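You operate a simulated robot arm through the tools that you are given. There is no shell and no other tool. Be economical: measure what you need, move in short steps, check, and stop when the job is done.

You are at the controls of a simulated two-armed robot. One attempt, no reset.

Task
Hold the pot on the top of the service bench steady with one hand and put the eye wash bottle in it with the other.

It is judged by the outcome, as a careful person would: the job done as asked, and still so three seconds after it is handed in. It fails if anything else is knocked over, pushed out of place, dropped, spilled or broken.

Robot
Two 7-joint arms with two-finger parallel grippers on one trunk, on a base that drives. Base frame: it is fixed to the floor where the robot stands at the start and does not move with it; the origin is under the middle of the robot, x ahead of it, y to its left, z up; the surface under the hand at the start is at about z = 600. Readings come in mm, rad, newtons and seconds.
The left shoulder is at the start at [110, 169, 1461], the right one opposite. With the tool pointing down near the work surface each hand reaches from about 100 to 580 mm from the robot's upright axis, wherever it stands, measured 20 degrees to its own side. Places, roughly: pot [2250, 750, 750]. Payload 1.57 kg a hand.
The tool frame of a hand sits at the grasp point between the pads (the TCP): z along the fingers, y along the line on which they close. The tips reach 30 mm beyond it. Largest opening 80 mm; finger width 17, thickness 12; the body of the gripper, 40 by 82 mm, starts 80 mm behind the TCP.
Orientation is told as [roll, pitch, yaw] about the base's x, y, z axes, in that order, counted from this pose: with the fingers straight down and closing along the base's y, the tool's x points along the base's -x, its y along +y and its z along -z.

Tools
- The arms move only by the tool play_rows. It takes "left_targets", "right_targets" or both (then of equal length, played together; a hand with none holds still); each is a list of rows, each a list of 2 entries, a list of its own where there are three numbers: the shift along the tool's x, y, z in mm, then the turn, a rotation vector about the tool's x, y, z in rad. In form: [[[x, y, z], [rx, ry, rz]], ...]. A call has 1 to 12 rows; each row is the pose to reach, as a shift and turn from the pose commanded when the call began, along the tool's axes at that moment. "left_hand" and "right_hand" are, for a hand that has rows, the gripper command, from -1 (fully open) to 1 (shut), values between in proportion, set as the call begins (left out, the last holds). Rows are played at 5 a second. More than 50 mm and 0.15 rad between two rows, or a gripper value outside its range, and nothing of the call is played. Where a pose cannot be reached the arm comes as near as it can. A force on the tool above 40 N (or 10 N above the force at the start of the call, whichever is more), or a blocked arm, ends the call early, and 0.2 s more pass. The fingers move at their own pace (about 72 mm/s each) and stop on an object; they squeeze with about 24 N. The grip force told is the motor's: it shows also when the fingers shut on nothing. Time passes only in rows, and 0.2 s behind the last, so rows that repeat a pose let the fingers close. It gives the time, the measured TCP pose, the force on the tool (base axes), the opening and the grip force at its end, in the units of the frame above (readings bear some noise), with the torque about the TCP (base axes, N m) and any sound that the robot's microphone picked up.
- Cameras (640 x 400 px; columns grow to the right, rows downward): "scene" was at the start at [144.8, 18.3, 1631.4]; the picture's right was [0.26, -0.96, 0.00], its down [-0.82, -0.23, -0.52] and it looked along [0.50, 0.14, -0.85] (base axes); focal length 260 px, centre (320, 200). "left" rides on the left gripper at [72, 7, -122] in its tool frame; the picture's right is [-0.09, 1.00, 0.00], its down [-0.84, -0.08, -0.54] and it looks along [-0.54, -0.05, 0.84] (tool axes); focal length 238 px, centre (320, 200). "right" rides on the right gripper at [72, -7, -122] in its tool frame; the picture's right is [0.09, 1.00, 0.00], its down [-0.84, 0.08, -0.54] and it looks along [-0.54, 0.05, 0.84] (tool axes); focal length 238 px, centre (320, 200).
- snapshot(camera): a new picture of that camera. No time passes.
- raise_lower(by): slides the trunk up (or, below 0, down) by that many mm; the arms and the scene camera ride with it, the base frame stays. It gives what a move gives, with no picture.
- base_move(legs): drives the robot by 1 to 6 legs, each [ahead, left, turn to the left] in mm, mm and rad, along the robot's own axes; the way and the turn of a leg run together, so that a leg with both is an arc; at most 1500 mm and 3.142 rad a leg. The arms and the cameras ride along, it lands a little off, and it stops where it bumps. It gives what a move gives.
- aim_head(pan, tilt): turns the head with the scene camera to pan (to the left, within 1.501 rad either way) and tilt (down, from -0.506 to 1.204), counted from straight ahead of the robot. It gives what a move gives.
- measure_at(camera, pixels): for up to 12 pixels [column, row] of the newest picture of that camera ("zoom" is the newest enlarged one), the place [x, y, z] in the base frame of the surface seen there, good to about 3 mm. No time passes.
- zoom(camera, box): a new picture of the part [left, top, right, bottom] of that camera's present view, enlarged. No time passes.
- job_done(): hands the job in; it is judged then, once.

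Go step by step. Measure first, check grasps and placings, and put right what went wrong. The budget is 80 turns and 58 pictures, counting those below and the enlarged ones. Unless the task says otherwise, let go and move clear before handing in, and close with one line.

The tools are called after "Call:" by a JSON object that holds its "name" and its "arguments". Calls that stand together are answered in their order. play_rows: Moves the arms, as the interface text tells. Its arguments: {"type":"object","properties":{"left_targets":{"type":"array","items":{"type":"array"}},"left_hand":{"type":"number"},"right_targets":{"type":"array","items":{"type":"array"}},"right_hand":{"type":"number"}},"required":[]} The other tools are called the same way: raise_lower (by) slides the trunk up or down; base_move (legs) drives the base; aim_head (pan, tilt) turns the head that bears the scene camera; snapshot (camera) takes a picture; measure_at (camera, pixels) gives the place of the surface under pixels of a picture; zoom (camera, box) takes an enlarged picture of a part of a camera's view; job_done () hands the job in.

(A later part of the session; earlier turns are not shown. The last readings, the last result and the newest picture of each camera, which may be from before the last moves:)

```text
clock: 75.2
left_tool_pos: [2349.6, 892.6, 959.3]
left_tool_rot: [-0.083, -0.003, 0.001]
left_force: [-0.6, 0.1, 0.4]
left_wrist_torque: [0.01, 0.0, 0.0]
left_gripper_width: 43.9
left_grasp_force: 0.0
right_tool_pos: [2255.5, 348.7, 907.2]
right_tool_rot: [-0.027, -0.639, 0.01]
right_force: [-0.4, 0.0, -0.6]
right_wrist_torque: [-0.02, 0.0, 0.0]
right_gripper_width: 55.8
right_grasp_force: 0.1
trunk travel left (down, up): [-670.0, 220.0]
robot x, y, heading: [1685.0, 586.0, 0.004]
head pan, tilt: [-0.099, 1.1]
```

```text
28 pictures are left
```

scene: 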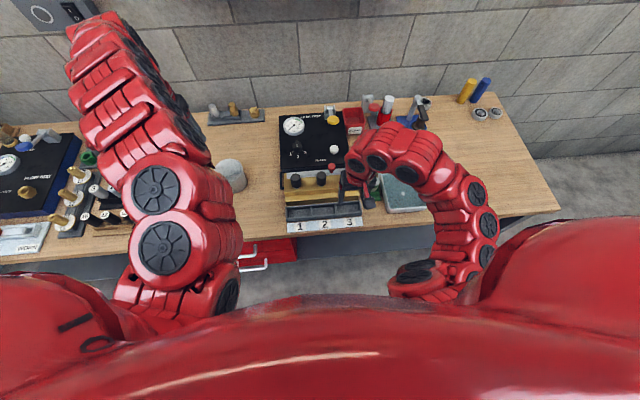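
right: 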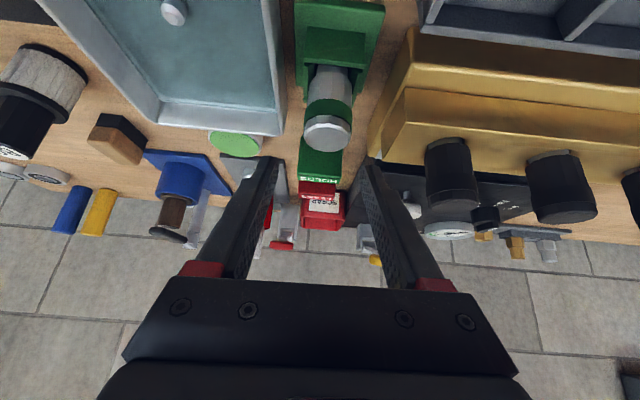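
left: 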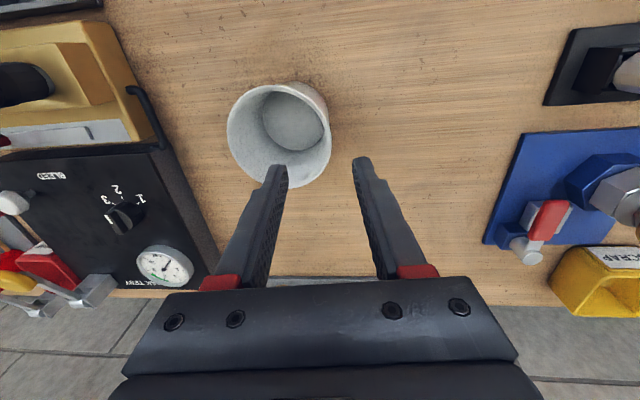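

The bottle stands between the right fingers' line (327,130), and the pot wall lies between the left fingers. I'll re-measure both closely.

Call:
{"name": "measure_at", "arguments": {"camera": "right", "pixels": [[327, 133], [305, 130], [350, 136], [325, 118], [327, 150], [328, 85], [313, 85], [347, 85], [335, 45]]}}

Call:
{"name": "measure_at", "arguments": {"camera": "left", "pixels": [[329, 140], [325, 150], [229, 135], [270, 87], [327, 158], [322, 165], [328, 128]]}}

Call:
{"name": "zoom", "arguments": {"camera": "right", "box": [250, 0, 410, 200]}}

```text
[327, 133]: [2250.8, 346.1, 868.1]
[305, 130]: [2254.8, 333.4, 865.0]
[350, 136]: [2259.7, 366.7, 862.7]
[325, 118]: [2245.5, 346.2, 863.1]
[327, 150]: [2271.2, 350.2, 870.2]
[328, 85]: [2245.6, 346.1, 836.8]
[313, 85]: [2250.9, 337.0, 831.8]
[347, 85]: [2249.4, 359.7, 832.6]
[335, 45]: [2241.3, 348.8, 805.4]
```

```text
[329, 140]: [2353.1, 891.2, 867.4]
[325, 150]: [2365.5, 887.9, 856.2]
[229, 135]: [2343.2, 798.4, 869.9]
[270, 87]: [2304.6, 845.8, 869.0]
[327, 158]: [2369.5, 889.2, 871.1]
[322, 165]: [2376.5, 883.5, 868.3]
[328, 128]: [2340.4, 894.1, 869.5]
```

```text
2.00 times, centred on (330, 100) of right
```

zoom: 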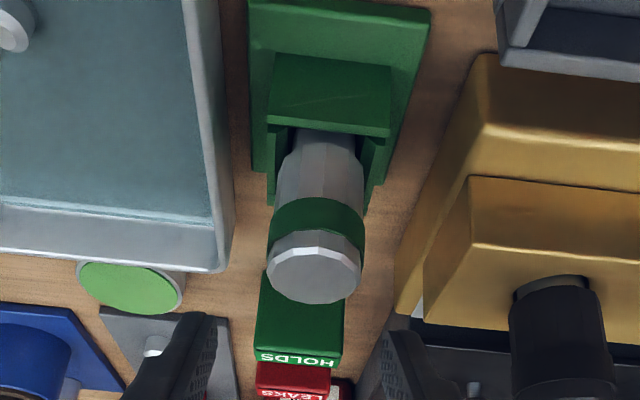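

The pot's +y wall is at y≈889–894 at the rim. Lowering the left hand to straddle it, still open.

Call:
{"name": "play_rows", "arguments": {"left_targets": [[[0, 6.3, 25], [0, 0, 0]], [[0, 6.3, 50], [0, 0, 0]], [[0, 6.3, 75], [0, 0, 0]], [[0, 6.3, 96.8], [0, 0, 0]], [[0, 6.3, 96.8], [0, 0, 0]]]}}

Call:
{"name": "snapshot", "arguments": {"camera": "left"}}

```text
clock: 76.4
left_tool_pos: [2349.7, 890.3, 863.5]
left_tool_rot: [-0.082, 0.0, -0.001]
left_force: [0.1, -0.8, 0.7]
left_wrist_torque: [-0.02, 0.03, 0.04]
left_gripper_width: 43.7
left_grasp_force: 0.1
right_tool_pos: [2254.9, 347.7, 907.6]
right_tool_rot: [-0.027, -0.641, 0.011]
right_force: [0.2, 0.5, -0.8]
right_wrist_torque: [-0.01, 0.0, -0.01]
right_gripper_width: 56.2
right_grasp_force: 0.0
trunk travel left (down, up): [-670.0, 220.0]
robot x, y, heading: [1684.5, 585.8, -0.002]
head pan, tilt: [-0.099, 1.1]
```

```text
26 pictures are left
```

left: 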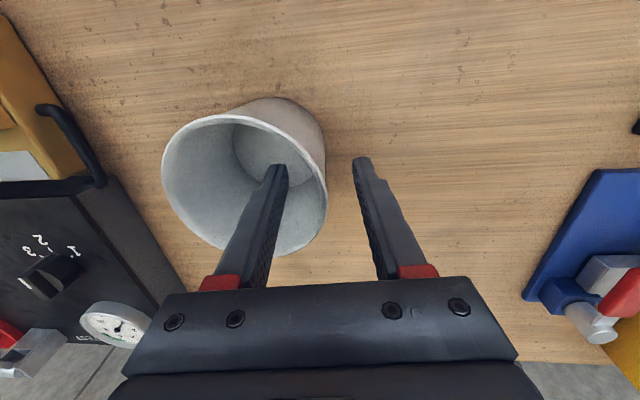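

The rim wall (326,185) is midway between the fingers at (285) and (362). Closing the left hand on the wall.

Call:
{"name": "play_rows", "arguments": {"left_targets": [[[0, 0, 0], [0, 0, 0]], [[0, 0, 0], [0, 0, 0]], [[0, 0, 0], [0, 0, 0]], [[0, 0, 0], [0, 0, 0]]], "left_hand": 1}}

Call:
{"name": "snapshot", "arguments": {"camera": "left"}}

```text
clock: 77.4
left_tool_pos: [2350.1, 891.0, 862.5]
left_tool_rot: [-0.084, -0.001, 0.001]
left_force: [0.4, -0.4, -0.9]
left_wrist_torque: [0.07, 0.01, -0.02]
left_gripper_width: 5.1
left_grasp_force: 23.9
right_tool_pos: [2256.3, 348.8, 906.4]
right_tool_rot: [-0.027, -0.64, 0.009]
right_force: [0.2, 1.7, -0.3]
right_wrist_torque: [-0.02, -0.02, 0.01]
right_gripper_width: 56.1
right_grasp_force: 0.0
trunk travel left (down, up): [-670.0, 220.0]
robot x, y, heading: [1685.2, 588.2, 0.001]
head pan, tilt: [-0.099, 1.1]
```

```text
25 pictures are left
```

left: 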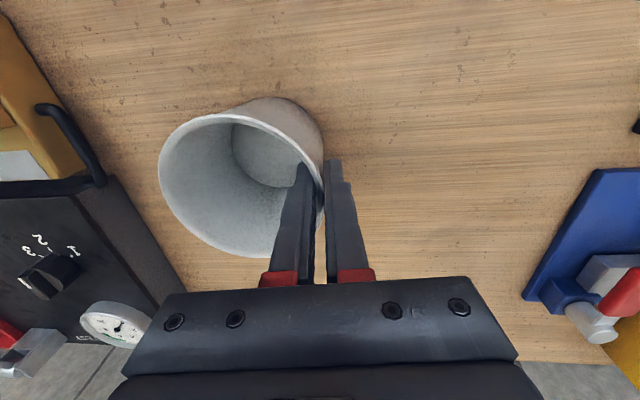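

Pot held (5 mm, 24 N). Now the right hand goes straight down 57 mm so the fingers straddle the bottle.

Call:
{"name": "play_rows", "arguments": {"right_targets": [[[8, 0.5, 11], [0, 0, 0]], [[17, 0.5, 23], [0, 0, 0]], [[25, 0.5, 35], [0, 0, 0]], [[33, 0.5, 46], [0, 0, 0]], [[33, 0.5, 46], [0, 0, 0]]]}}

Call:
{"name": "snapshot", "arguments": {"camera": "right"}}

```text
clock: 78.6
left_tool_pos: [2350.3, 890.9, 862.2]
left_tool_rot: [-0.084, -0.002, 0.001]
left_force: [0.2, 0.1, 1.2]
left_wrist_torque: [0.06, 0.0, 0.0]
left_gripper_width: 5.0
left_grasp_force: 24.4
right_tool_pos: [2257.9, 348.5, 850.6]
right_tool_rot: [-0.026, -0.643, 0.009]
right_force: [-0.1, 0.3, 0.1]
right_wrist_torque: [0.02, 0.0, -0.02]
right_gripper_width: 56.1
right_grasp_force: 0.0
trunk travel left (down, up): [-670.0, 220.0]
robot x, y, heading: [1686.5, 586.4, 0.002]
head pan, tilt: [-0.099, 1.1]
```

```text
24 pictures are left
```

right: 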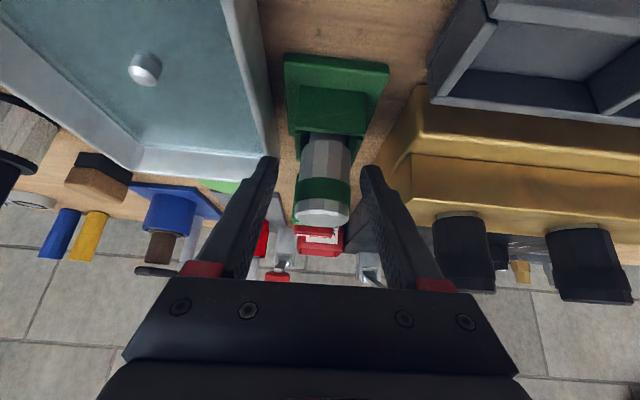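

The bottle (325,180) is centred between the fingers. Closing the right hand.

Call:
{"name": "play_rows", "arguments": {"right_targets": [[[0, 0, 0], [0, 0, 0]], [[0, 0, 0], [0, 0, 0]], [[0, 0, 0], [0, 0, 0]], [[0, 0, 0], [0, 0, 0]]], "right_hand": 1}}

Call:
{"name": "play_rows", "arguments": {"right_targets": [[[-6, 0, -8], [0, 0, 0]], [[-12, 0, -16], [0, 0, 0]], [[-18, 0, -24], [0, 0, 0]], [[-18, 0, -24], [0, 0, 0]]]}}

Call:
{"name": "snapshot", "arguments": {"camera": "right"}}

```text
clock: 79.6
left_tool_pos: [2350.0, 890.5, 862.8]
left_tool_rot: [-0.086, 0.0, 0.001]
left_force: [0.0, -0.2, 2.2]
left_wrist_torque: [-0.04, 0.04, 0.0]
left_gripper_width: 5.1
left_grasp_force: 23.4
right_tool_pos: [2257.8, 349.6, 851.4]
right_tool_rot: [-0.027, -0.641, 0.011]
right_force: [2.0, 10.0, -1.3]
right_wrist_torque: [0.62, -0.06, 0.02]
right_gripper_width: 31.2
right_grasp_force: 24.0
trunk travel left (down, up): [-670.0, 220.0]
robot x, y, heading: [1687.7, 585.0, 0.003]
head pan, tilt: [-0.099, 1.1]
```

```text
clock: 80.6
left_tool_pos: [2347.8, 890.1, 861.6]
left_tool_rot: [-0.083, 0.001, 0.0]
left_force: [0.7, -1.2, -0.5]
left_wrist_torque: [-0.01, -0.04, -0.03]
left_gripper_width: 5.6
left_grasp_force: 24.5
right_tool_pos: [2256.8, 347.1, 881.3]
right_tool_rot: [-0.027, -0.64, 0.009]
right_force: [-0.6, 0.1, -1.5]
right_wrist_torque: [0.0, 0.01, -0.04]
right_gripper_width: 31.0
right_grasp_force: 24.0
trunk travel left (down, up): [-670.0, 220.0]
robot x, y, heading: [1685.0, 588.8, -0.003]
head pan, tilt: [-0.099, 1.1]
```

```text
23 pictures are left
```

right: 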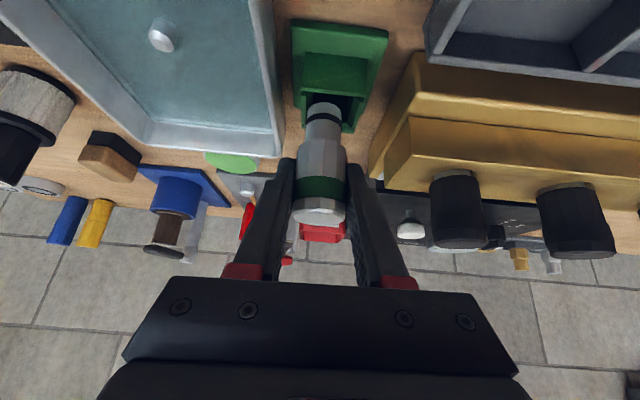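

The object is lifted, cradle stays. It shows a narrower neck at its lower end; I'll lift 40 more and enlarge to identify it.

Call:
{"name": "play_rows", "arguments": {"right_targets": [[[-12, 0, -16], [0, 0, 0]], [[-24, 0, -32], [0, 0, 0]], [[-36, 0, -48], [0, 0, 0]], [[-36, 0, -48], [0, 0, 0]]]}}

Call:
{"name": "zoom", "arguments": {"camera": "right", "box": [230, 20, 410, 240]}}

Call:
{"name": "zoom", "arguments": {"camera": "scene", "box": [280, 90, 520, 240]}}

```text
clock: 81.6
left_tool_pos: [2350.2, 890.6, 862.6]
left_tool_rot: [-0.084, 0.0, 0.0]
left_force: [0.8, 0.2, -0.2]
left_wrist_torque: [0.05, -0.02, -0.03]
left_gripper_width: 5.3
left_grasp_force: 23.7
right_tool_pos: [2259.6, 349.3, 939.9]
right_tool_rot: [-0.028, -0.64, 0.008]
right_force: [-0.4, 0.2, -1.0]
right_wrist_torque: [0.01, -0.01, -0.01]
right_gripper_width: 30.9
right_grasp_force: 23.9
trunk travel left (down, up): [-670.0, 220.0]
robot x, y, heading: [1683.9, 586.4, -0.002]
head pan, tilt: [-0.099, 1.1]
```

```text
1.82 times, centred on (320, 130) of right
```

zoom: 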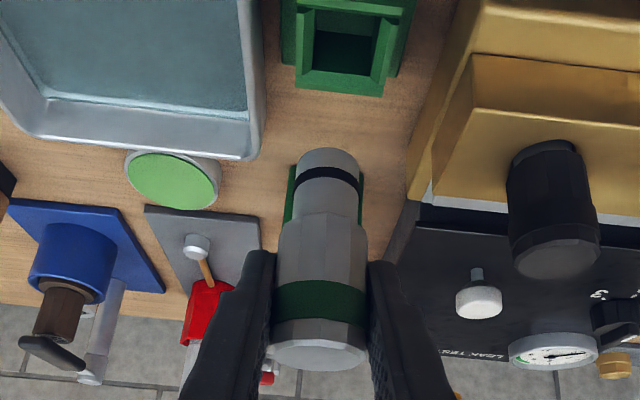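

```text
2.67 times, centred on (400, 165) of scene
```

zoom: 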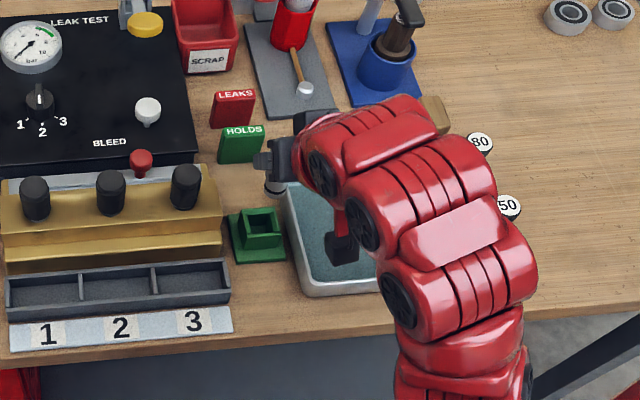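

The lifted piece is a grey metal cartridge with an O-ring (part of the leak-test set), not a bottle. I'll put it back in its cradle exactly the way it came.

Call:
{"name": "play_rows", "arguments": {"right_targets": [[[12, 0, 16], [0, 0, 0]], [[24, 0, 32], [0, 0, 0]], [[36, 0, 48], [0, 0, 0]], [[42, 0, 56], [0, 0, 0]], [[48, 0, 64], [0, 0, 0]], [[54, 0, 72], [0, 0, 0]], [[54, 0, 72], [0, 0, 0]], [[54, 0, 72], [0, 0, 0]]]}}

Call:
{"name": "snapshot", "arguments": {"camera": "right"}}

```text
clock: 83.4
left_tool_pos: [2349.8, 892.1, 863.0]
left_tool_rot: [-0.085, -0.001, -0.001]
left_force: [-0.3, 0.8, -0.3]
left_wrist_torque: [0.06, 0.01, -0.03]
left_gripper_width: 5.0
left_grasp_force: 23.6
right_tool_pos: [2257.2, 349.5, 852.8]
right_tool_rot: [-0.028, -0.644, 0.011]
right_force: [4.6, 11.5, 16.4]
right_wrist_torque: [0.43, -0.17, -0.03]
right_gripper_width: 31.3
right_grasp_force: 23.7
trunk travel left (down, up): [-670.0, 220.0]
robot x, y, heading: [1683.7, 585.9, -0.0]
head pan, tilt: [-0.099, 1.1]
```

```text
20 pictures are left
```

right: 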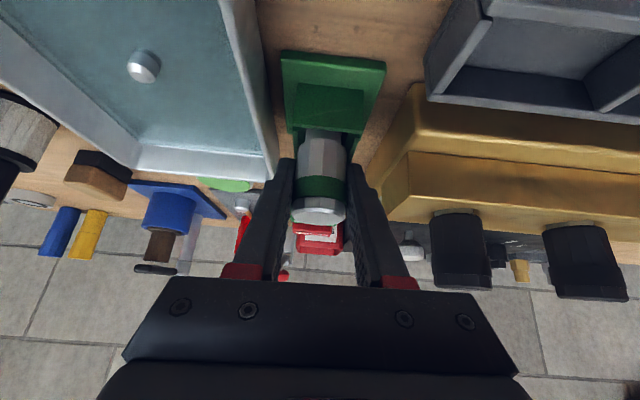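

It's seated again, same pose as before grasping. Releasing, then lifting straight up; the left hand releases the pot too, since I need to search elsewhere.

Call:
{"name": "play_rows", "arguments": {"right_targets": [[[0, 0, 0], [0, 0, 0]], [[0, 0, 0], [0, 0, 0]], [[0, 0, 0], [0, 0, 0]], [[-12, 0, -16], [0, 0, 0]], [[-24, 0, -32], [0, 0, 0]], [[-36, 0, -48], [0, 0, 0]], [[-54, 0, -72], [0, 0, 0]], [[-72, 0, -96], [0, 0, 0]], [[-90, 0, -120], [0, 0, 0]]], "right_hand": -0.4, "left_targets": [[[0, 0, 0], [0, 0, 0]], [[0, 0, 0], [0, 0, 0]], [[0, 0, 0], [0, 0, 0]], [[0, 0, 0], [0, 0, 0]], [[0, 0, -20], [0, 0, 0]], [[0, 0, -50], [0, 0, 0]], [[0, 0, -80], [0, 0, 0]], [[0, 0, -110], [0, 0, 0]], [[0, 0, -140], [0, 0, 0]]], "left_hand": -0.1}}

Call:
{"name": "aim_head", "arguments": {"pan": -1.5, "tilt": 0.45}}

Call:
{"name": "zoom", "arguments": {"camera": "scene", "box": [240, 120, 640, 380]}}

Call:
{"name": "snapshot", "arguments": {"camera": "right"}}

```text
clock: 85.4
left_tool_pos: [2349.6, 902.4, 1001.6]
left_tool_rot: [-0.082, -0.001, 0.001]
left_force: [-0.7, -0.1, 0.8]
left_wrist_torque: [-0.05, 0.01, -0.01]
left_gripper_width: 44.0
left_grasp_force: 0.0
right_tool_pos: [2256.9, 352.6, 1000.8]
right_tool_rot: [-0.03, -0.638, 0.008]
right_force: [1.1, -0.1, -0.1]
right_wrist_torque: [-0.02, 0.02, -0.02]
right_gripper_width: 56.0
right_grasp_force: 0.2
right hand out of reach, approached as far as the arm can: row 7
trunk travel left (down, up): [-670.0, 220.0]
robot x, y, heading: [1686.5, 586.0, 0.002]
head pan, tilt: [-0.099, 1.1]
```

```text
clock: 87.0
left_tool_pos: [2349.7, 902.1, 1000.8]
left_tool_rot: [-0.084, 0.0, 0.0]
left_force: [0.7, 0.9, -0.2]
left_wrist_torque: [0.02, -0.01, 0.04]
left_gripper_width: 44.2
left_grasp_force: 0.1
right_tool_pos: [2258.0, 350.3, 1000.8]
right_tool_rot: [-0.027, -0.64, 0.007]
right_force: [0.4, -0.2, -0.5]
right_wrist_torque: [0.01, 0.01, 0.02]
right_gripper_width: 56.1
right_grasp_force: 0.0
trunk travel left (down, up): [-670.0, 220.0]
robot x, y, heading: [1679.9, 586.5, 0.002]
head pan, tilt: [-1.499, 0.45]
```

```text
1.54 times, centred on (440, 250) of scene
```

zoom: 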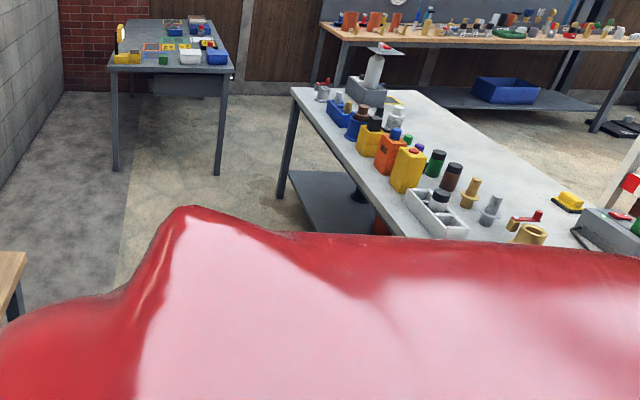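

```text
18 pictures are left
```

right: 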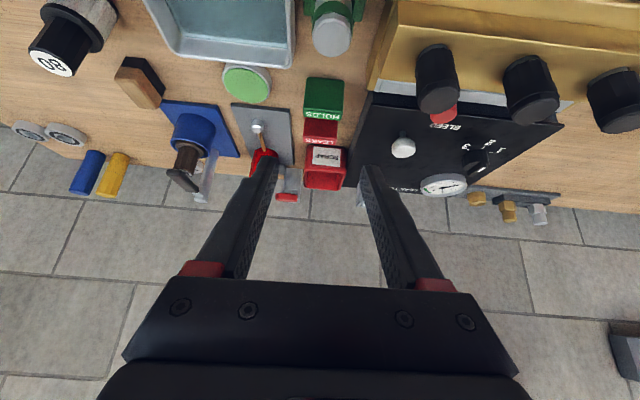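

The cartridge and its cradle look undisturbed (332,25). Now an enlarged look at the bottles on the grey table.

Call:
{"name": "zoom", "arguments": {"camera": "scene", "box": [425, 140, 595, 280]}}

Call:
{"name": "zoom", "arguments": {"camera": "scene", "box": [440, 115, 640, 160]}}

```text
2.86 times, centred on (510, 210) of scene
```

zoom: 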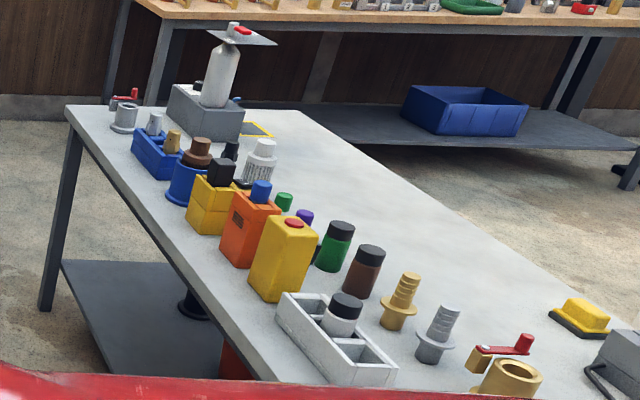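

```text
3.20 times, centred on (540, 138) of scene
```

zoom: 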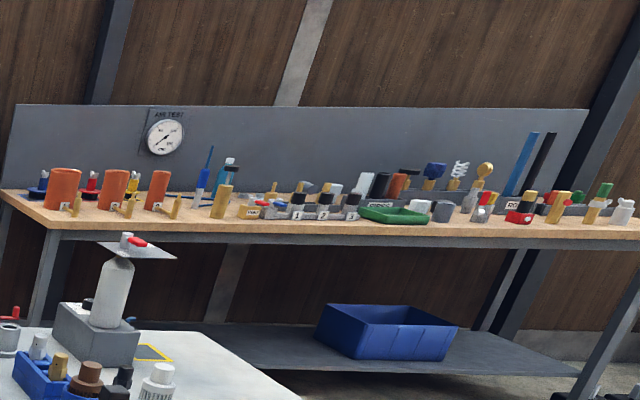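

No clear eye wash bottle there. The trolley by the start has a white item with a green cap that I saw only from above; I'll back off, turn and inspect it, with the tray ends too.

Call:
{"name": "base_move", "arguments": {"legs": [[-230, 0, 0], [0, 0, -1.7]]}}

Call:
{"name": "aim_head", "arguments": {"pan": -0.95, "tilt": 0.7}}

Call:
{"name": "snapshot", "arguments": {"camera": "scene"}}

```text
clock: 92.8
left_tool_pos: [1681.6, -113.2, 1000.9]
left_tool_rot: [-0.085, 0.0, -1.697]
left_force: [0.7, -0.7, 1.0]
left_wrist_torque: [0.02, -0.03, 0.01]
left_gripper_width: 44.0
left_grasp_force: 0.1
right_tool_pos: [1147.4, 47.0, 1000.7]
right_tool_rot: [-0.027, -0.641, -1.688]
right_force: [0.0, -0.3, -0.3]
right_wrist_torque: [-0.01, -0.02, 0.03]
right_gripper_width: 56.0
right_grasp_force: 0.1
trunk travel left (down, up): [-670.0, 220.0]
robot x, y, heading: [1455.6, 587.9, -1.695]
head pan, tilt: [-1.499, 0.45]
```

```text
clock: 93.8
left_tool_pos: [1681.5, -114.7, 1001.3]
left_tool_rot: [-0.084, 0.0, -1.698]
left_force: [0.2, 0.5, 1.1]
left_wrist_torque: [-0.02, 0.0, 0.0]
left_gripper_width: 44.0
left_grasp_force: 0.0
right_tool_pos: [1147.2, 47.2, 1000.4]
right_tool_rot: [-0.026, -0.641, -1.688]
right_force: [-0.6, -0.5, 0.4]
right_wrist_torque: [0.02, -0.01, -0.01]
right_gripper_width: 56.2
right_grasp_force: 0.1
trunk travel left (down, up): [-670.0, 220.0]
robot x, y, heading: [1455.6, 586.2, -1.698]
head pan, tilt: [-0.949, 0.7]
```

```text
15 pictures are left
```

scene: 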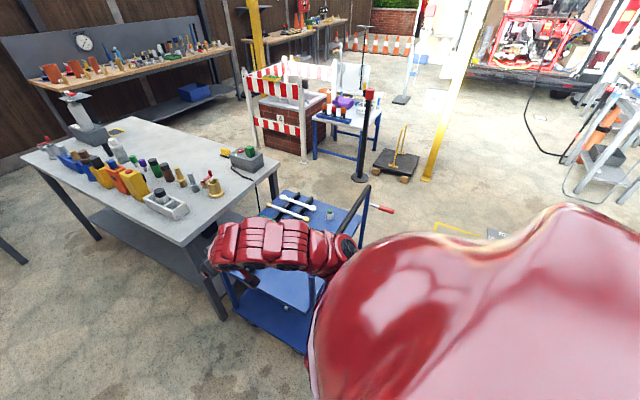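

There's a small white/blue table at (345,115) with colourful items, and the trolley's green-capped item at (331,213). Enlarging both.

Call:
{"name": "zoom", "arguments": {"camera": "scene", "box": [280, 75, 400, 150]}}

Call:
{"name": "zoom", "arguments": {"camera": "scene", "box": [230, 140, 370, 230]}}

```text
5.33 times, centred on (340, 112) of scene
```

zoom: 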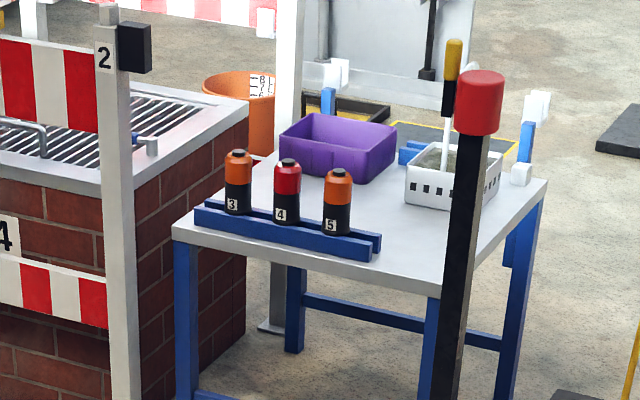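

```text
4.44 times, centred on (300, 185) of scene
```

zoom: 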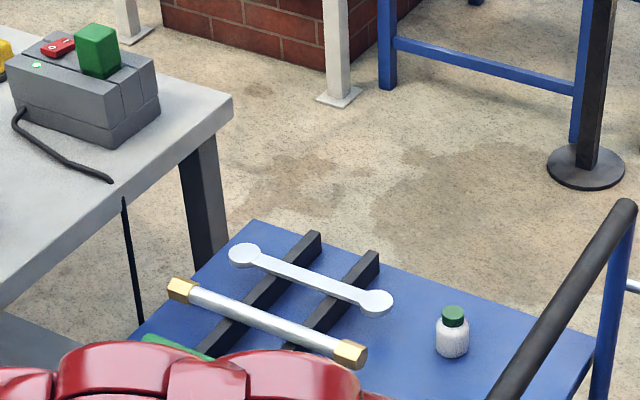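

The small white bottle with the green cap at zoom (452,335) on the trolley is the eye wash bottle. Measuring it.

Call:
{"name": "measure_at", "arguments": {"camera": "zoom", "pixels": [[453, 312], [452, 340], [438, 340], [467, 340], [452, 357], [625, 210], [500, 385], [590, 345], [520, 345], [375, 300]]}}

```text
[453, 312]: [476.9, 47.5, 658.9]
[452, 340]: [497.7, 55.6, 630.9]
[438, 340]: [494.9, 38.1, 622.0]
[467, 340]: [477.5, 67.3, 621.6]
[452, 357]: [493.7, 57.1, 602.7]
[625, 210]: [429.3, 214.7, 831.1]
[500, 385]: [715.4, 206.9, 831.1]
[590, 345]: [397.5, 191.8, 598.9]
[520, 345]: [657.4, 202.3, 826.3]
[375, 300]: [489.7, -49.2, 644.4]
```

Bottle at about (478,52), z 600–660, cap ~22 mm wide. The start spot is the good place to grasp it, so I'll drive back along the known path in reverse.

Call:
{"name": "base_move", "arguments": {"legs": [[0, 0, 1.698], [-205, 290, 0], [0, 1490, 0], [-1450, 0, 0], [-346, 0, 0], [0, 0, 1.571]]}}

```text
clock: 119.6
left_tool_pos: [-919.5, 2960.6, 1001.6]
left_tool_rot: [-0.084, 0.0, 1.602]
left_force: [0.7, -0.6, 0.0]
left_wrist_torque: [0.03, 0.03, 0.01]
left_gripper_width: 44.0
left_grasp_force: 0.1
right_tool_pos: [-366.9, 2885.8, 1001.0]
right_tool_rot: [-0.025, -0.64, 1.611]
right_force: [0.0, 0.4, 0.6]
right_wrist_torque: [0.01, -0.01, 0.02]
right_gripper_width: 56.1
right_grasp_force: 0.1
trunk travel left (down, up): [-670.0, 220.0]
robot x, y, heading: [-585.9, 2306.8, 1.602]
head pan, tilt: [-0.949, 0.7]
```

Position (-586,2307), heading 1.602. I'll straighten and go back down the lane past the post as before.

Call:
{"name": "base_move", "arguments": {"legs": [[0, -20, -0.031], [-1450, 0, 0], [-380, 0, 0], [0, -185, 0], [-470, 0, 0]]}}

```text
clock: 132.8
left_tool_pos: [-694.1, 658.0, 1002.3]
left_tool_rot: [-0.085, 0.001, 1.579]
left_force: [0.5, -1.0, -0.3]
left_wrist_torque: [-0.03, -0.01, 0.0]
left_gripper_width: 43.9
left_grasp_force: 0.1
right_tool_pos: [-143.1, 569.1, 1001.1]
right_tool_rot: [-0.026, -0.642, 1.588]
right_force: [0.7, 0.0, 0.6]
right_wrist_torque: [0.0, 0.0, 0.01]
right_gripper_width: 56.1
right_grasp_force: 0.1
trunk travel left (down, up): [-670.0, 220.0]
robot x, y, heading: [-372.8, -7.5, 1.576]
head pan, tilt: [-0.949, 0.7]
```

Now at (-373,-8). Move right to the start spot, turn to face the trolley, then sidestep left 180 so the bottle lies before the right hand.

Call:
{"name": "base_move", "arguments": {"legs": [[0, -372, 0], [0, 0, -1.576], [0, 180, 0]]}}

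Call:
{"name": "aim_head", "arguments": {"pan": -0.1, "tilt": 1.1}}

Call:
{"name": "snapshot", "arguments": {"camera": "scene"}}

```text
clock: 140.1
left_tool_pos: [664.4, 494.7, 1001.7]
left_tool_rot: [-0.085, 0.0, 0.005]
left_force: [0.4, 0.9, -0.8]
left_wrist_torque: [0.0, -0.01, 0.01]
left_gripper_width: 43.8
left_grasp_force: 0.1
right_tool_pos: [573.5, -56.4, 1000.6]
right_tool_rot: [-0.027, -0.64, 0.014]
right_force: [0.4, 0.5, 0.4]
right_wrist_torque: [-0.01, -0.02, -0.01]
right_gripper_width: 55.8
right_grasp_force: 0.0
trunk travel left (down, up): [-670.0, 220.0]
robot x, y, heading: [-2.0, 172.5, 0.008]
head pan, tilt: [-0.949, 0.7]
```

```text
clock: 141.3
left_tool_pos: [662.6, 495.0, 1001.9]
left_tool_rot: [-0.085, 0.0, 0.007]
left_force: [0.0, -1.0, -0.5]
left_wrist_torque: [0.0, 0.0, 0.0]
left_gripper_width: 44.2
left_grasp_force: 0.0
right_tool_pos: [574.6, -56.5, 1001.2]
right_tool_rot: [-0.027, -0.639, 0.014]
right_force: [-0.6, 0.3, -0.1]
right_wrist_torque: [0.03, 0.01, 0.02]
right_gripper_width: 56.3
right_grasp_force: 0.0
trunk travel left (down, up): [-670.0, 220.0]
robot x, y, heading: [-1.4, 179.5, 0.006]
head pan, tilt: [-0.099, 1.1]
```

```text
12 pictures are left
```

scene: 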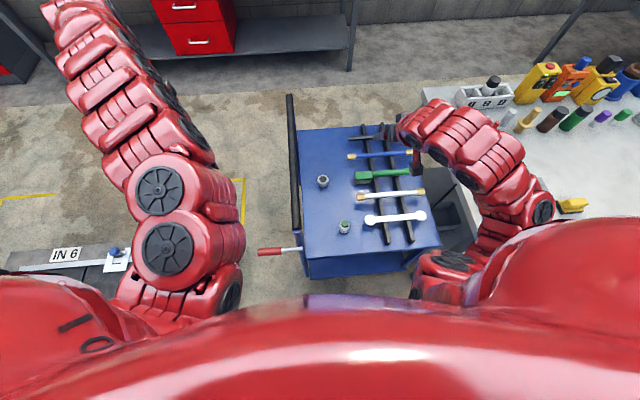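

The bottle is at scene (344,227). I'll measure it and move the right hand above it (keeping the forward pitch).

Call:
{"name": "measure_at", "arguments": {"camera": "scene", "pixels": [[345, 224], [344, 231], [338, 228], [350, 228], [323, 181], [370, 219], [292, 250]]}}

Call:
{"name": "play_rows", "arguments": {"right_targets": [[[33, 22, 5.5], [0, 0, 0]], [[65, 43, 11], [0, 0, 0]], [[98, 65, 16.5], [0, 0, 0]], [[130, 86, 22], [0, 0, 0]], [[163, 108, 27.6], [0, 0, 0]], [[163, 108, 27.6], [0, 0, 0]]]}}

Call:
{"name": "snapshot", "arguments": {"camera": "right"}}

```text
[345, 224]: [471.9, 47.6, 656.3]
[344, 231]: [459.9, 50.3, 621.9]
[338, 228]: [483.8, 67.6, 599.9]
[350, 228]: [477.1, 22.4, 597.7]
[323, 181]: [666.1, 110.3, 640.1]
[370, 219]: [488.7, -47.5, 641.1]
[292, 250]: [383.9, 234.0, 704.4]
```

```text
clock: 142.7
left_tool_pos: [662.9, 500.6, 998.3]
left_tool_rot: [-0.089, -0.001, 0.007]
left_force: [0.0, 0.1, -0.4]
left_wrist_torque: [-0.06, 0.02, 0.01]
left_gripper_width: 43.8
left_grasp_force: 0.1
right_tool_pos: [563.9, 104.6, 963.2]
right_tool_rot: [-0.025, -0.597, 0.021]
right_force: [-0.2, 0.9, 0.8]
right_wrist_torque: [-0.06, 0.02, -0.06]
right_gripper_width: 55.9
right_grasp_force: 0.1
right hand out of reach, approached as far as the arm can: row 1, 2, 3, 4, 5, 6
trunk travel left (down, up): [-670.0, 220.0]
robot x, y, heading: [-1.2, 175.7, 0.004]
head pan, tilt: [-0.099, 1.1]
```

```text
11 pictures are left
```

right: 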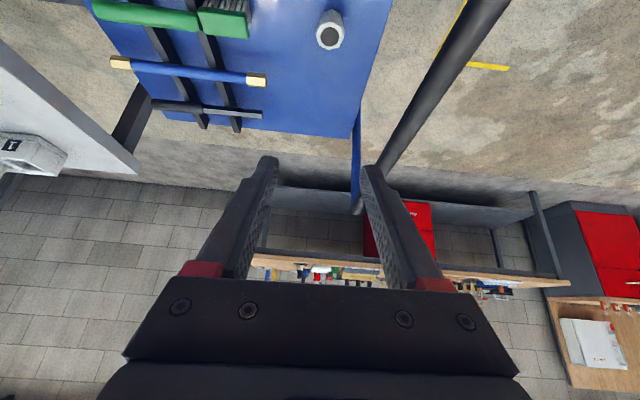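

The arm can't hold this pitch closer in. The pose ~572 ahead, ~-230 lateral worked before, so I'll return the hand there and shift the base to suit instead.

Call:
{"name": "play_rows", "arguments": {"right_targets": [[[-7, -33, -7], [0, -0.01, 0]], [[-14, -66, -14], [0, -0.02, 0]], [[-21, -99, -21], [0, -0.03, 0]], [[-28, -129, -27], [0, -0.043, 0]], [[-28, -129, -27], [0, -0.043, 0]]]}}

Call:
{"name": "base_move", "arguments": {"legs": [[-100, 0, 0], [0, 70, 0]]}}

```text
clock: 143.9
left_tool_pos: [661.9, 494.0, 1000.4]
left_tool_rot: [-0.084, -0.001, 0.005]
left_force: [0.1, -0.4, 0.3]
left_wrist_torque: [-0.01, -0.01, -0.02]
left_gripper_width: 43.7
left_grasp_force: 0.1
right_tool_pos: [581.9, 26.9, 1000.9]
right_tool_rot: [-0.023, -0.64, 0.016]
right_force: [-0.2, -0.3, -0.3]
right_wrist_torque: [-0.04, -0.03, -0.02]
right_gripper_width: 55.9
right_grasp_force: 0.1
right hand out of reach, approached as far as the arm can: row 1, 2, 3, 4, 5
trunk travel left (down, up): [-670.0, 220.0]
robot x, y, heading: [-0.5, 175.0, 0.009]
head pan, tilt: [-0.099, 1.1]
```

```text
clock: 145.6
left_tool_pos: [562.0, 562.7, 1000.8]
left_tool_rot: [-0.085, -0.002, 0.007]
left_force: [-0.5, -0.6, -0.4]
left_wrist_torque: [-0.06, 0.03, -0.03]
left_gripper_width: 44.2
left_grasp_force: 0.1
right_tool_pos: [483.1, 96.5, 1001.0]
right_tool_rot: [-0.022, -0.64, 0.015]
right_force: [0.0, 0.1, -0.4]
right_wrist_torque: [0.0, 0.0, -0.03]
right_gripper_width: 56.2
right_grasp_force: 0.1
trunk travel left (down, up): [-670.0, 220.0]
robot x, y, heading: [-99.2, 244.9, 0.005]
head pan, tilt: [-0.099, 1.1]
```

Now fine-shift the hand to (460,52) and lower the trunk 230, then look.

Call:
{"name": "play_rows", "arguments": {"right_targets": [[[9, -22, -7], [0, 0, 0]], [[18, -44, -14], [0, 0, 0]], [[18, -44, -14], [0, 0, 0]]]}}

Call:
{"name": "raise_lower", "arguments": {"by": -230}}

Call:
{"name": "snapshot", "arguments": {"camera": "right"}}

```text
clock: 146.4
left_tool_pos: [562.3, 563.0, 1001.1]
left_tool_rot: [-0.084, -0.003, 0.006]
left_force: [-0.3, 0.0, 0.4]
left_wrist_torque: [-0.04, 0.02, 0.02]
left_gripper_width: 44.2
left_grasp_force: 0.1
right_tool_pos: [479.8, 67.6, 1004.2]
right_tool_rot: [-0.021, -0.638, 0.015]
right_force: [0.2, -0.7, -0.8]
right_wrist_torque: [0.0, 0.02, -0.01]
right_gripper_width: 56.2
right_grasp_force: 0.1
right hand out of reach, approached as far as the arm can: row 1, 2, 3
trunk travel left (down, up): [-670.0, 220.0]
robot x, y, heading: [-101.1, 245.3, 0.007]
head pan, tilt: [-0.099, 1.1]
```

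```text
clock: 148.9
left_tool_pos: [561.7, 563.5, 771.7]
left_tool_rot: [-0.083, -0.003, 0.007]
left_force: [1.5, 0.2, -0.6]
left_wrist_torque: [0.01, 0.03, 0.04]
left_gripper_width: 43.9
left_grasp_force: 0.1
right_tool_pos: [480.5, 65.9, 774.5]
right_tool_rot: [-0.021, -0.637, 0.016]
right_force: [-0.1, -0.4, 0.5]
right_wrist_torque: [0.01, -0.02, 0.01]
right_gripper_width: 56.2
right_grasp_force: 0.0
trunk travel left (down, up): [-440.0, 450.0]
robot x, y, heading: [-95.7, 244.6, 0.008]
head pan, tilt: [-0.099, 1.1]
```

```text
10 pictures are left
```

right: 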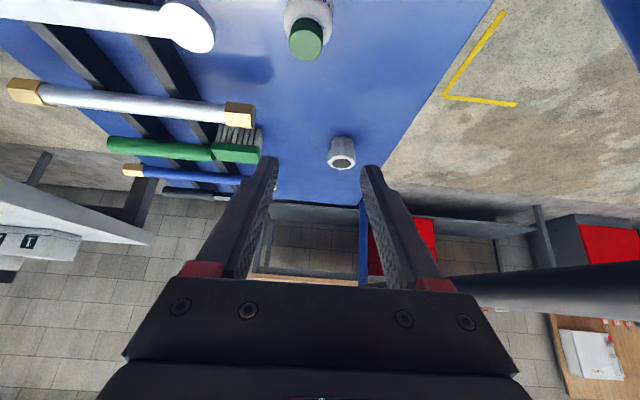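

The bottle cap shows at (305,38). Measuring it in this view.

Call:
{"name": "measure_at", "arguments": {"camera": "right", "pixels": [[305, 38], [291, 38], [321, 40], [305, 55], [305, 20], [288, 15], [330, 15], [307, 8]]}}

```text
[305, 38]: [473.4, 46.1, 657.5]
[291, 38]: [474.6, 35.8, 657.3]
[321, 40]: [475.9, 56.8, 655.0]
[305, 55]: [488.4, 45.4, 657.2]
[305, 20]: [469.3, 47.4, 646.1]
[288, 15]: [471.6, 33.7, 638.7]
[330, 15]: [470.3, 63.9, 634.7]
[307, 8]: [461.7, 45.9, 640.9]
```

Cap centre ≈(477,46.5), top z≈657, ~23 mm wide. I'll line up laterally, then go straight down so the fingertips straddle the cap (TCP z≈671).

Call:
{"name": "play_rows", "arguments": {"right_targets": [[[13, -19.5, -10], [0.01, 0, 0]], [[28.6, -19.5, 10.7], [0.02, 0, 0]], [[44, -19.5, 31.3], [0.02, 0, 0]], [[60, -19.5, 52], [0.02, 0, 0]], [[75, -19.5, 72.5], [0.02, 0, 0]], [[75, -19.5, 72.5], [0.02, 0, 0]]], "right_hand": -0.25}}

Call:
{"name": "snapshot", "arguments": {"camera": "right"}}

```text
clock: 150.3
left_tool_pos: [564.6, 563.8, 771.9]
left_tool_rot: [-0.085, 0.0, 0.007]
left_force: [0.2, 0.7, -0.1]
left_wrist_torque: [0.01, 0.01, 0.0]
left_gripper_width: 43.8
left_grasp_force: 0.0
right_tool_pos: [463.6, 46.4, 671.0]
right_tool_rot: [-0.043, -0.637, 0.016]
right_force: [0.6, 0.4, 0.2]
right_wrist_torque: [0.0, -0.01, -0.01]
right_gripper_width: 49.9
right_grasp_force: 0.2
right hand out of reach, approached as far as the arm can: row 1, 2, 3, 4
trunk travel left (down, up): [-440.0, 450.0]
robot x, y, heading: [-100.6, 242.5, 0.004]
head pan, tilt: [-0.099, 1.1]
```

```text
9 pictures are left
```

right: 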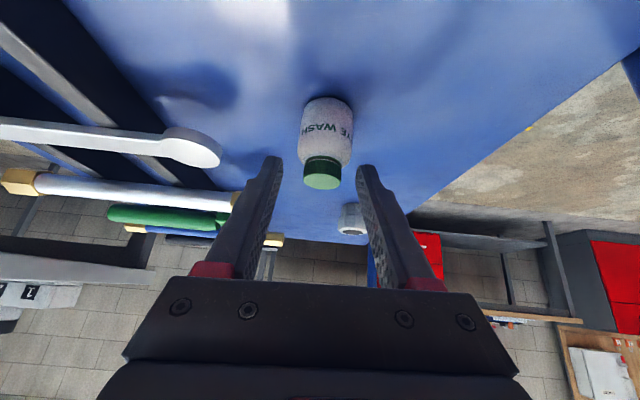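

The label reads "EYE WASH" — confirmed. The cap (322,172) is centred between the tips; closing.

Call:
{"name": "play_rows", "arguments": {"right_targets": [[[0, 0, 0], [0, 0, 0]], [[0, 0, 0], [0, 0, 0]], [[0, 0, 0], [0, 0, 0]], [[0, 0, 0], [0, 0, 0]]], "right_hand": 1}}

Call:
{"name": "play_rows", "arguments": {"right_targets": [[[-12, 0, -16], [0, 0, 0]], [[-24, 0, -32], [0, 0, 0]], [[-36, 0, -48], [0, 0, 0]], [[-36, 0, -48], [0, 0, 0]]]}}

Call:
{"name": "snapshot", "arguments": {"camera": "right"}}

```text
clock: 151.3
left_tool_pos: [564.0, 564.2, 771.1]
left_tool_rot: [-0.084, -0.001, 0.007]
left_force: [0.4, -0.3, -0.2]
left_wrist_torque: [-0.03, -0.02, 0.0]
left_gripper_width: 44.2
left_grasp_force: 0.0
right_tool_pos: [464.1, 46.3, 671.7]
right_tool_rot: [-0.042, -0.638, 0.015]
right_force: [0.2, 1.8, 8.9]
right_wrist_torque: [0.24, -0.13, 0.01]
right_gripper_width: 25.1
right_grasp_force: 24.0
trunk travel left (down, up): [-440.0, 450.0]
robot x, y, heading: [-96.7, 245.9, 0.007]
head pan, tilt: [-0.099, 1.1]
```

```text
clock: 152.3
left_tool_pos: [563.1, 563.8, 772.2]
left_tool_rot: [-0.083, -0.001, 0.008]
left_force: [-0.2, 0.4, -0.1]
left_wrist_torque: [-0.01, 0.01, 0.02]
left_gripper_width: 43.8
left_grasp_force: 0.0
right_tool_pos: [472.3, 45.5, 711.7]
right_tool_rot: [-0.041, -0.634, 0.015]
right_force: [-0.2, -0.5, -0.9]
right_wrist_torque: [0.01, 0.0, 0.02]
right_gripper_width: 24.9
right_grasp_force: 24.3
right hand out of reach, approached as far as the arm can: row 1, 2, 3, 4
trunk travel left (down, up): [-440.0, 450.0]
robot x, y, heading: [-101.3, 245.0, 0.009]
head pan, tilt: [-0.099, 1.1]
```

```text
8 pictures are left
```

right: 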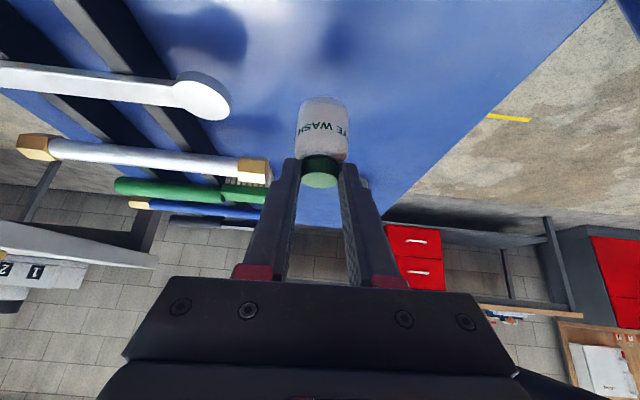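

The bottle hangs firmly by its cap (24.9 mm, 24 N). Raising the trunk by 300 for travel, then driving the known route.

Call:
{"name": "raise_lower", "arguments": {"by": 300}}

Call:
{"name": "base_move", "arguments": {"legs": [[0, -245, 0], [100, 0, 0], [0, 0, 1.562], [0, 380, 0], [450, 0, 0], [0, 180, 0]]}}

```text
clock: 155.3
left_tool_pos: [563.9, 562.7, 1072.0]
left_tool_rot: [-0.084, -0.001, 0.008]
left_force: [-0.2, -0.2, 0.0]
left_wrist_torque: [-0.01, 0.0, 0.01]
left_gripper_width: 44.0
left_grasp_force: 0.1
right_tool_pos: [473.2, 45.8, 1012.1]
right_tool_rot: [-0.041, -0.635, 0.016]
right_force: [1.0, 0.3, -0.5]
right_wrist_torque: [0.01, 0.02, -0.03]
right_gripper_width: 24.7
right_grasp_force: 23.9
trunk travel left (down, up): [-740.0, 150.0]
robot x, y, heading: [-100.8, 249.3, 0.007]
head pan, tilt: [-0.099, 1.1]
```

```text
clock: 167.1
left_tool_pos: [-875.4, 1114.6, 1071.0]
left_tool_rot: [-0.085, 0.0, 1.571]
left_force: [-0.3, -0.2, 0.4]
left_wrist_torque: [-0.01, 0.02, 0.02]
left_gripper_width: 44.1
left_grasp_force: 0.1
right_tool_pos: [-358.5, 1021.5, 1011.9]
right_tool_rot: [-0.04, -0.634, 1.578]
right_force: [-0.3, -0.1, -0.8]
right_wrist_torque: [0.0, 0.0, 0.01]
right_gripper_width: 24.5
right_grasp_force: 24.2
trunk travel left (down, up): [-740.0, 150.0]
robot x, y, heading: [-559.8, 447.1, 1.568]
head pan, tilt: [-0.099, 1.1]
```

Still holding; at (-560,447). Continue to y≈2370, turn, and along to x≈1250.

Call:
{"name": "base_move", "arguments": {"legs": [[1450, 0, 0], [470, 0, 0], [0, 0, -1.568], [1450, 0, 0], [350, 0, 0]]}}

```text
clock: 189.2
left_tool_pos: [1890.7, 2702.5, 1071.6]
left_tool_rot: [-0.085, -0.002, 0.006]
left_force: [1.0, 0.4, -0.3]
left_wrist_torque: [0.01, 0.0, 0.02]
left_gripper_width: 43.8
left_grasp_force: 0.1
right_tool_pos: [1800.1, 2184.6, 1011.9]
right_tool_rot: [-0.04, -0.633, 0.015]
right_force: [-0.9, -0.5, -1.0]
right_wrist_torque: [-0.01, 0.04, -0.03]
right_gripper_width: 24.4
right_grasp_force: 24.3
trunk travel left (down, up): [-740.0, 150.0]
robot x, y, heading: [1227.4, 2388.7, 0.005]
head pan, tilt: [-0.099, 1.1]
```

At (1227,2389). Sidestep to y≈900 and drive up to x≈1700, so both hands reach the pot from the middle; then look with the head.

Call:
{"name": "base_move", "arguments": {"legs": [[0, -1485, -0.005], [470, 0, 0]]}}

Call:
{"name": "aim_head", "arguments": {"pan": 0.0, "tilt": 1.0}}

Call:
{"name": "snapshot", "arguments": {"camera": "scene"}}

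```text
clock: 198.9
left_tool_pos: [2369.1, 1208.1, 1072.2]
left_tool_rot: [-0.083, -0.002, -0.007]
left_force: [-0.9, 0.1, -0.5]
left_wrist_torque: [-0.05, -0.02, -0.01]
left_gripper_width: 44.1
left_grasp_force: 0.0
right_tool_pos: [2272.4, 690.4, 1011.3]
right_tool_rot: [-0.04, -0.633, 0.002]
right_force: [0.4, 0.2, -0.9]
right_wrist_torque: [0.02, 0.04, -0.01]
right_gripper_width: 24.5
right_grasp_force: 24.0
trunk travel left (down, up): [-740.0, 150.0]
robot x, y, heading: [1697.9, 901.0, -0.008]
head pan, tilt: [-0.099, 1.1]
```

```text
clock: 199.6
left_tool_pos: [2369.6, 1208.8, 1071.6]
left_tool_rot: [-0.086, 0.002, -0.007]
left_force: [-0.2, -0.2, -0.5]
left_wrist_torque: [0.02, 0.0, -0.02]
left_gripper_width: 44.0
left_grasp_force: 0.1
right_tool_pos: [2272.0, 690.8, 1011.6]
right_tool_rot: [-0.042, -0.633, 0.004]
right_force: [0.1, -0.2, -0.3]
right_wrist_torque: [-0.02, -0.01, 0.0]
right_gripper_width: 24.2
right_grasp_force: 24.1
trunk travel left (down, up): [-740.0, 150.0]
robot x, y, heading: [1699.9, 901.9, -0.009]
head pan, tilt: [0.0, 1.0]
```

```text
7 pictures are left
```

scene: 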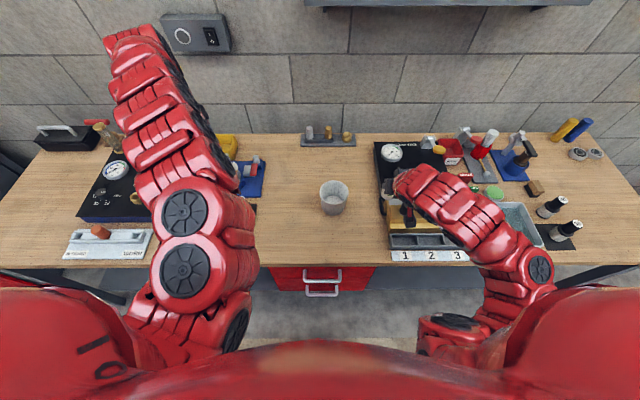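

Both hands flank the pot at (334,195). Measuring its rim again from here.

Call:
{"name": "measure_at", "arguments": {"camera": "scene", "pixels": [[334, 182], [321, 188], [347, 188], [334, 196], [322, 192], [346, 192], [334, 190]]}}

Call:
{"name": "play_rows", "arguments": {"left_targets": [[[0, -40, 0], [0, 0, 0]], [[0, -80, 0], [0, 0, 0]], [[0, -120, 0], [0, 0, 0]], [[0, -160, 0], [0, 0, 0]], [[0, -200, 0], [0, 0, 0]], [[0, -240, 0], [0, 0, 0]], [[8, -280, 0], [0, 0, 0]], [[17, -306, 0], [0, 0, 0]], [[17, -306, 0], [0, 0, 0]]]}}

```text
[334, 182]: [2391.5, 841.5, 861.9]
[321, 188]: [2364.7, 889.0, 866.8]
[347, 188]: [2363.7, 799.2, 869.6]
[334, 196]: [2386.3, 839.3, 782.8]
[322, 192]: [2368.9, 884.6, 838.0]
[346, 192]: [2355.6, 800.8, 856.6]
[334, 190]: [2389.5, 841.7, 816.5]
```

```text
clock: 201.6
left_tool_pos: [2348.1, 902.9, 1097.2]
left_tool_rot: [-0.085, -0.001, -0.007]
left_force: [0.1, 0.1, -0.1]
left_wrist_torque: [-0.03, 0.01, -0.01]
left_gripper_width: 44.0
left_grasp_force: 0.0
right_tool_pos: [2271.6, 692.6, 1011.5]
right_tool_rot: [-0.039, -0.632, 0.002]
right_force: [-0.1, -0.3, -0.5]
right_wrist_torque: [-0.01, 0.0, -0.02]
right_gripper_width: 24.3
right_grasp_force: 24.0
trunk travel left (down, up): [-740.0, 150.0]
robot x, y, heading: [1696.8, 898.5, -0.009]
head pan, tilt: [0.0, 1.0]
```

The left hand reaches there. I'll yaw it -0.3 so its body and camera stay clear of the right hand, and lower it to just above the pot.

Call:
{"name": "play_rows", "arguments": {"left_targets": [[[-4, 1, 30], [0, 0, 0.1]], [[-8, 2, 60], [0, 0, 0.2]], [[-12, 3, 90], [0, 0, 0.3]], [[-16, 4.7, 115], [0, 0, 0.3]], [[-16, 4.7, 137], [0, 0, 0.3]], [[-16, 4.7, 137], [0, 0, 0.3]]]}}

Call:
{"name": "snapshot", "arguments": {"camera": "left"}}

```text
clock: 203.0
left_tool_pos: [2364.9, 897.1, 960.7]
left_tool_rot: [-0.08, -0.024, -0.306]
left_force: [-0.5, 1.0, 0.0]
left_wrist_torque: [0.01, -0.05, 0.02]
left_gripper_width: 43.7
left_grasp_force: 0.0
right_tool_pos: [2271.5, 691.2, 1011.8]
right_tool_rot: [-0.04, -0.633, 0.001]
right_force: [-0.3, 0.6, -1.6]
right_wrist_torque: [-0.01, 0.0, -0.01]
right_gripper_width: 24.4
right_grasp_force: 23.8
trunk travel left (down, up): [-740.0, 150.0]
robot x, y, heading: [1700.2, 898.0, -0.006]
head pan, tilt: [0.0, 1.0]
```

```text
6 pictures are left
```

left: 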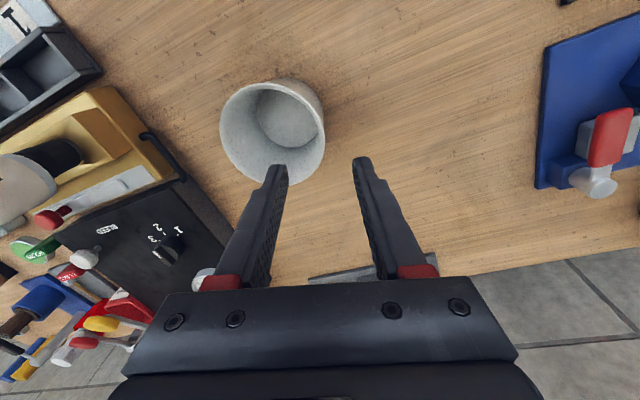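

Call:
{"name": "measure_at", "arguments": {"camera": "left", "pixels": [[323, 138], [324, 150], [318, 163], [222, 130], [260, 84], [312, 172], [320, 120], [240, 165]]}}

```text
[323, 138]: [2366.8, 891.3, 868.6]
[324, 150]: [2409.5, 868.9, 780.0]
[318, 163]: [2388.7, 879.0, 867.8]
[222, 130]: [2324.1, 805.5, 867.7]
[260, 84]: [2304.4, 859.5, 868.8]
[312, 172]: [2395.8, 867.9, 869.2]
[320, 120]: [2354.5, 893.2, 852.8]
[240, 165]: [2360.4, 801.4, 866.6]
```

The rim fits centre ≈(2351,847); moving 99 mm along the tool lands at (2364,889,862), on the wall. Descend, then close in the next call.

Call:
{"name": "play_rows", "arguments": {"left_targets": [[[0, 0, 25], [0, 0, 0]], [[0, 0, 50], [0, 0, 0]], [[0, 0, 75], [0, 0, 0]], [[0, 0, 99], [0, 0, 0]], [[0, 0, 99], [0, 0, 0]]]}}

Call:
{"name": "play_rows", "arguments": {"left_targets": [[[0, 0, 0], [0, 0, 0]], [[0, 0, 0], [0, 0, 0]], [[0, 0, 0], [0, 0, 0]], [[0, 0, 0], [0, 0, 0]]], "left_hand": 1}}

Call:
{"name": "snapshot", "arguments": {"camera": "left"}}

```text
clock: 204.2
left_tool_pos: [2365.5, 889.5, 862.2]
left_tool_rot: [-0.081, -0.026, -0.305]
left_force: [0.6, -0.5, -0.3]
left_wrist_torque: [0.02, 0.01, -0.02]
left_gripper_width: 43.8
left_grasp_force: 0.1
right_tool_pos: [2271.3, 691.3, 1011.5]
right_tool_rot: [-0.04, -0.633, 0.002]
right_force: [-0.8, 0.1, -0.6]
right_wrist_torque: [-0.02, 0.02, -0.01]
right_gripper_width: 24.5
right_grasp_force: 24.0
trunk travel left (down, up): [-740.0, 150.0]
robot x, y, heading: [1700.8, 897.3, -0.008]
head pan, tilt: [0.0, 1.0]
```

```text
clock: 205.2
left_tool_pos: [2366.4, 887.6, 862.1]
left_tool_rot: [-0.081, -0.025, -0.306]
left_force: [-0.6, -0.8, -0.5]
left_wrist_torque: [0.04, -0.02, -0.01]
left_gripper_width: 2.6
left_grasp_force: 23.9
right_tool_pos: [2271.3, 691.7, 1011.4]
right_tool_rot: [-0.04, -0.635, 0.001]
right_force: [0.1, -0.5, -1.2]
right_wrist_torque: [0.01, -0.01, 0.01]
right_gripper_width: 24.4
right_grasp_force: 24.5
trunk travel left (down, up): [-740.0, 150.0]
robot x, y, heading: [1703.6, 896.8, -0.002]
head pan, tilt: [0.0, 1.0]
```

```text
5 pictures are left
```

left: 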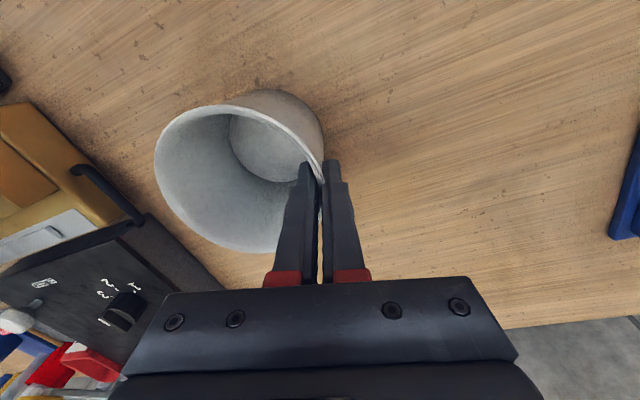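

The wall is between the closed fingers (322,178), grip 24 N. Measuring the rim once more for the bottle's target.

Call:
{"name": "measure_at", "arguments": {"camera": "left", "pixels": [[157, 160], [190, 112], [225, 106], [175, 205], [230, 245], [290, 130], [262, 165], [235, 130], [268, 248]]}}

```text
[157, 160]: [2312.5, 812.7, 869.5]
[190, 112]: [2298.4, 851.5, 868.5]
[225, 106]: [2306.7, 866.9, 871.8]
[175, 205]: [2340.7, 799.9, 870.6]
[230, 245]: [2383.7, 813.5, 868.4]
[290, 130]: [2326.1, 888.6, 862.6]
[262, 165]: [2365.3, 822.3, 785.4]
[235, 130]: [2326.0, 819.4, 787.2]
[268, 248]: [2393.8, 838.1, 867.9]
```

Pot centre now ≈(2348,846). Bringing the right hand over: first sideways to y≈825 staying high and back from the left hand.

Call:
{"name": "play_rows", "arguments": {"right_targets": [[[-3.6, 33, 2.7], [0, 0, 0]], [[-7.2, 67, 5.4], [0, 0, 0]], [[-11, 100, 8], [0, 0, 0]], [[-14.5, 133.5, 10.7], [0, 0, 0]], [[-14.5, 133.5, 10.7], [0, 0, 0]]]}}

```text
clock: 206.4
left_tool_pos: [2365.1, 886.9, 862.8]
left_tool_rot: [-0.081, -0.025, -0.306]
left_force: [0.4, 0.4, 0.0]
left_wrist_torque: [0.05, -0.03, 0.0]
left_gripper_width: 2.6
left_grasp_force: 23.4
right_tool_pos: [2293.2, 823.6, 1007.9]
right_tool_rot: [-0.041, -0.633, -0.001]
right_force: [-0.1, 0.1, -0.2]
right_wrist_torque: [-0.03, 0.0, -0.01]
right_gripper_width: 24.4
right_grasp_force: 23.9
trunk travel left (down, up): [-740.0, 150.0]
robot x, y, heading: [1700.9, 899.8, -0.008]
head pan, tilt: [0.0, 1.0]
```

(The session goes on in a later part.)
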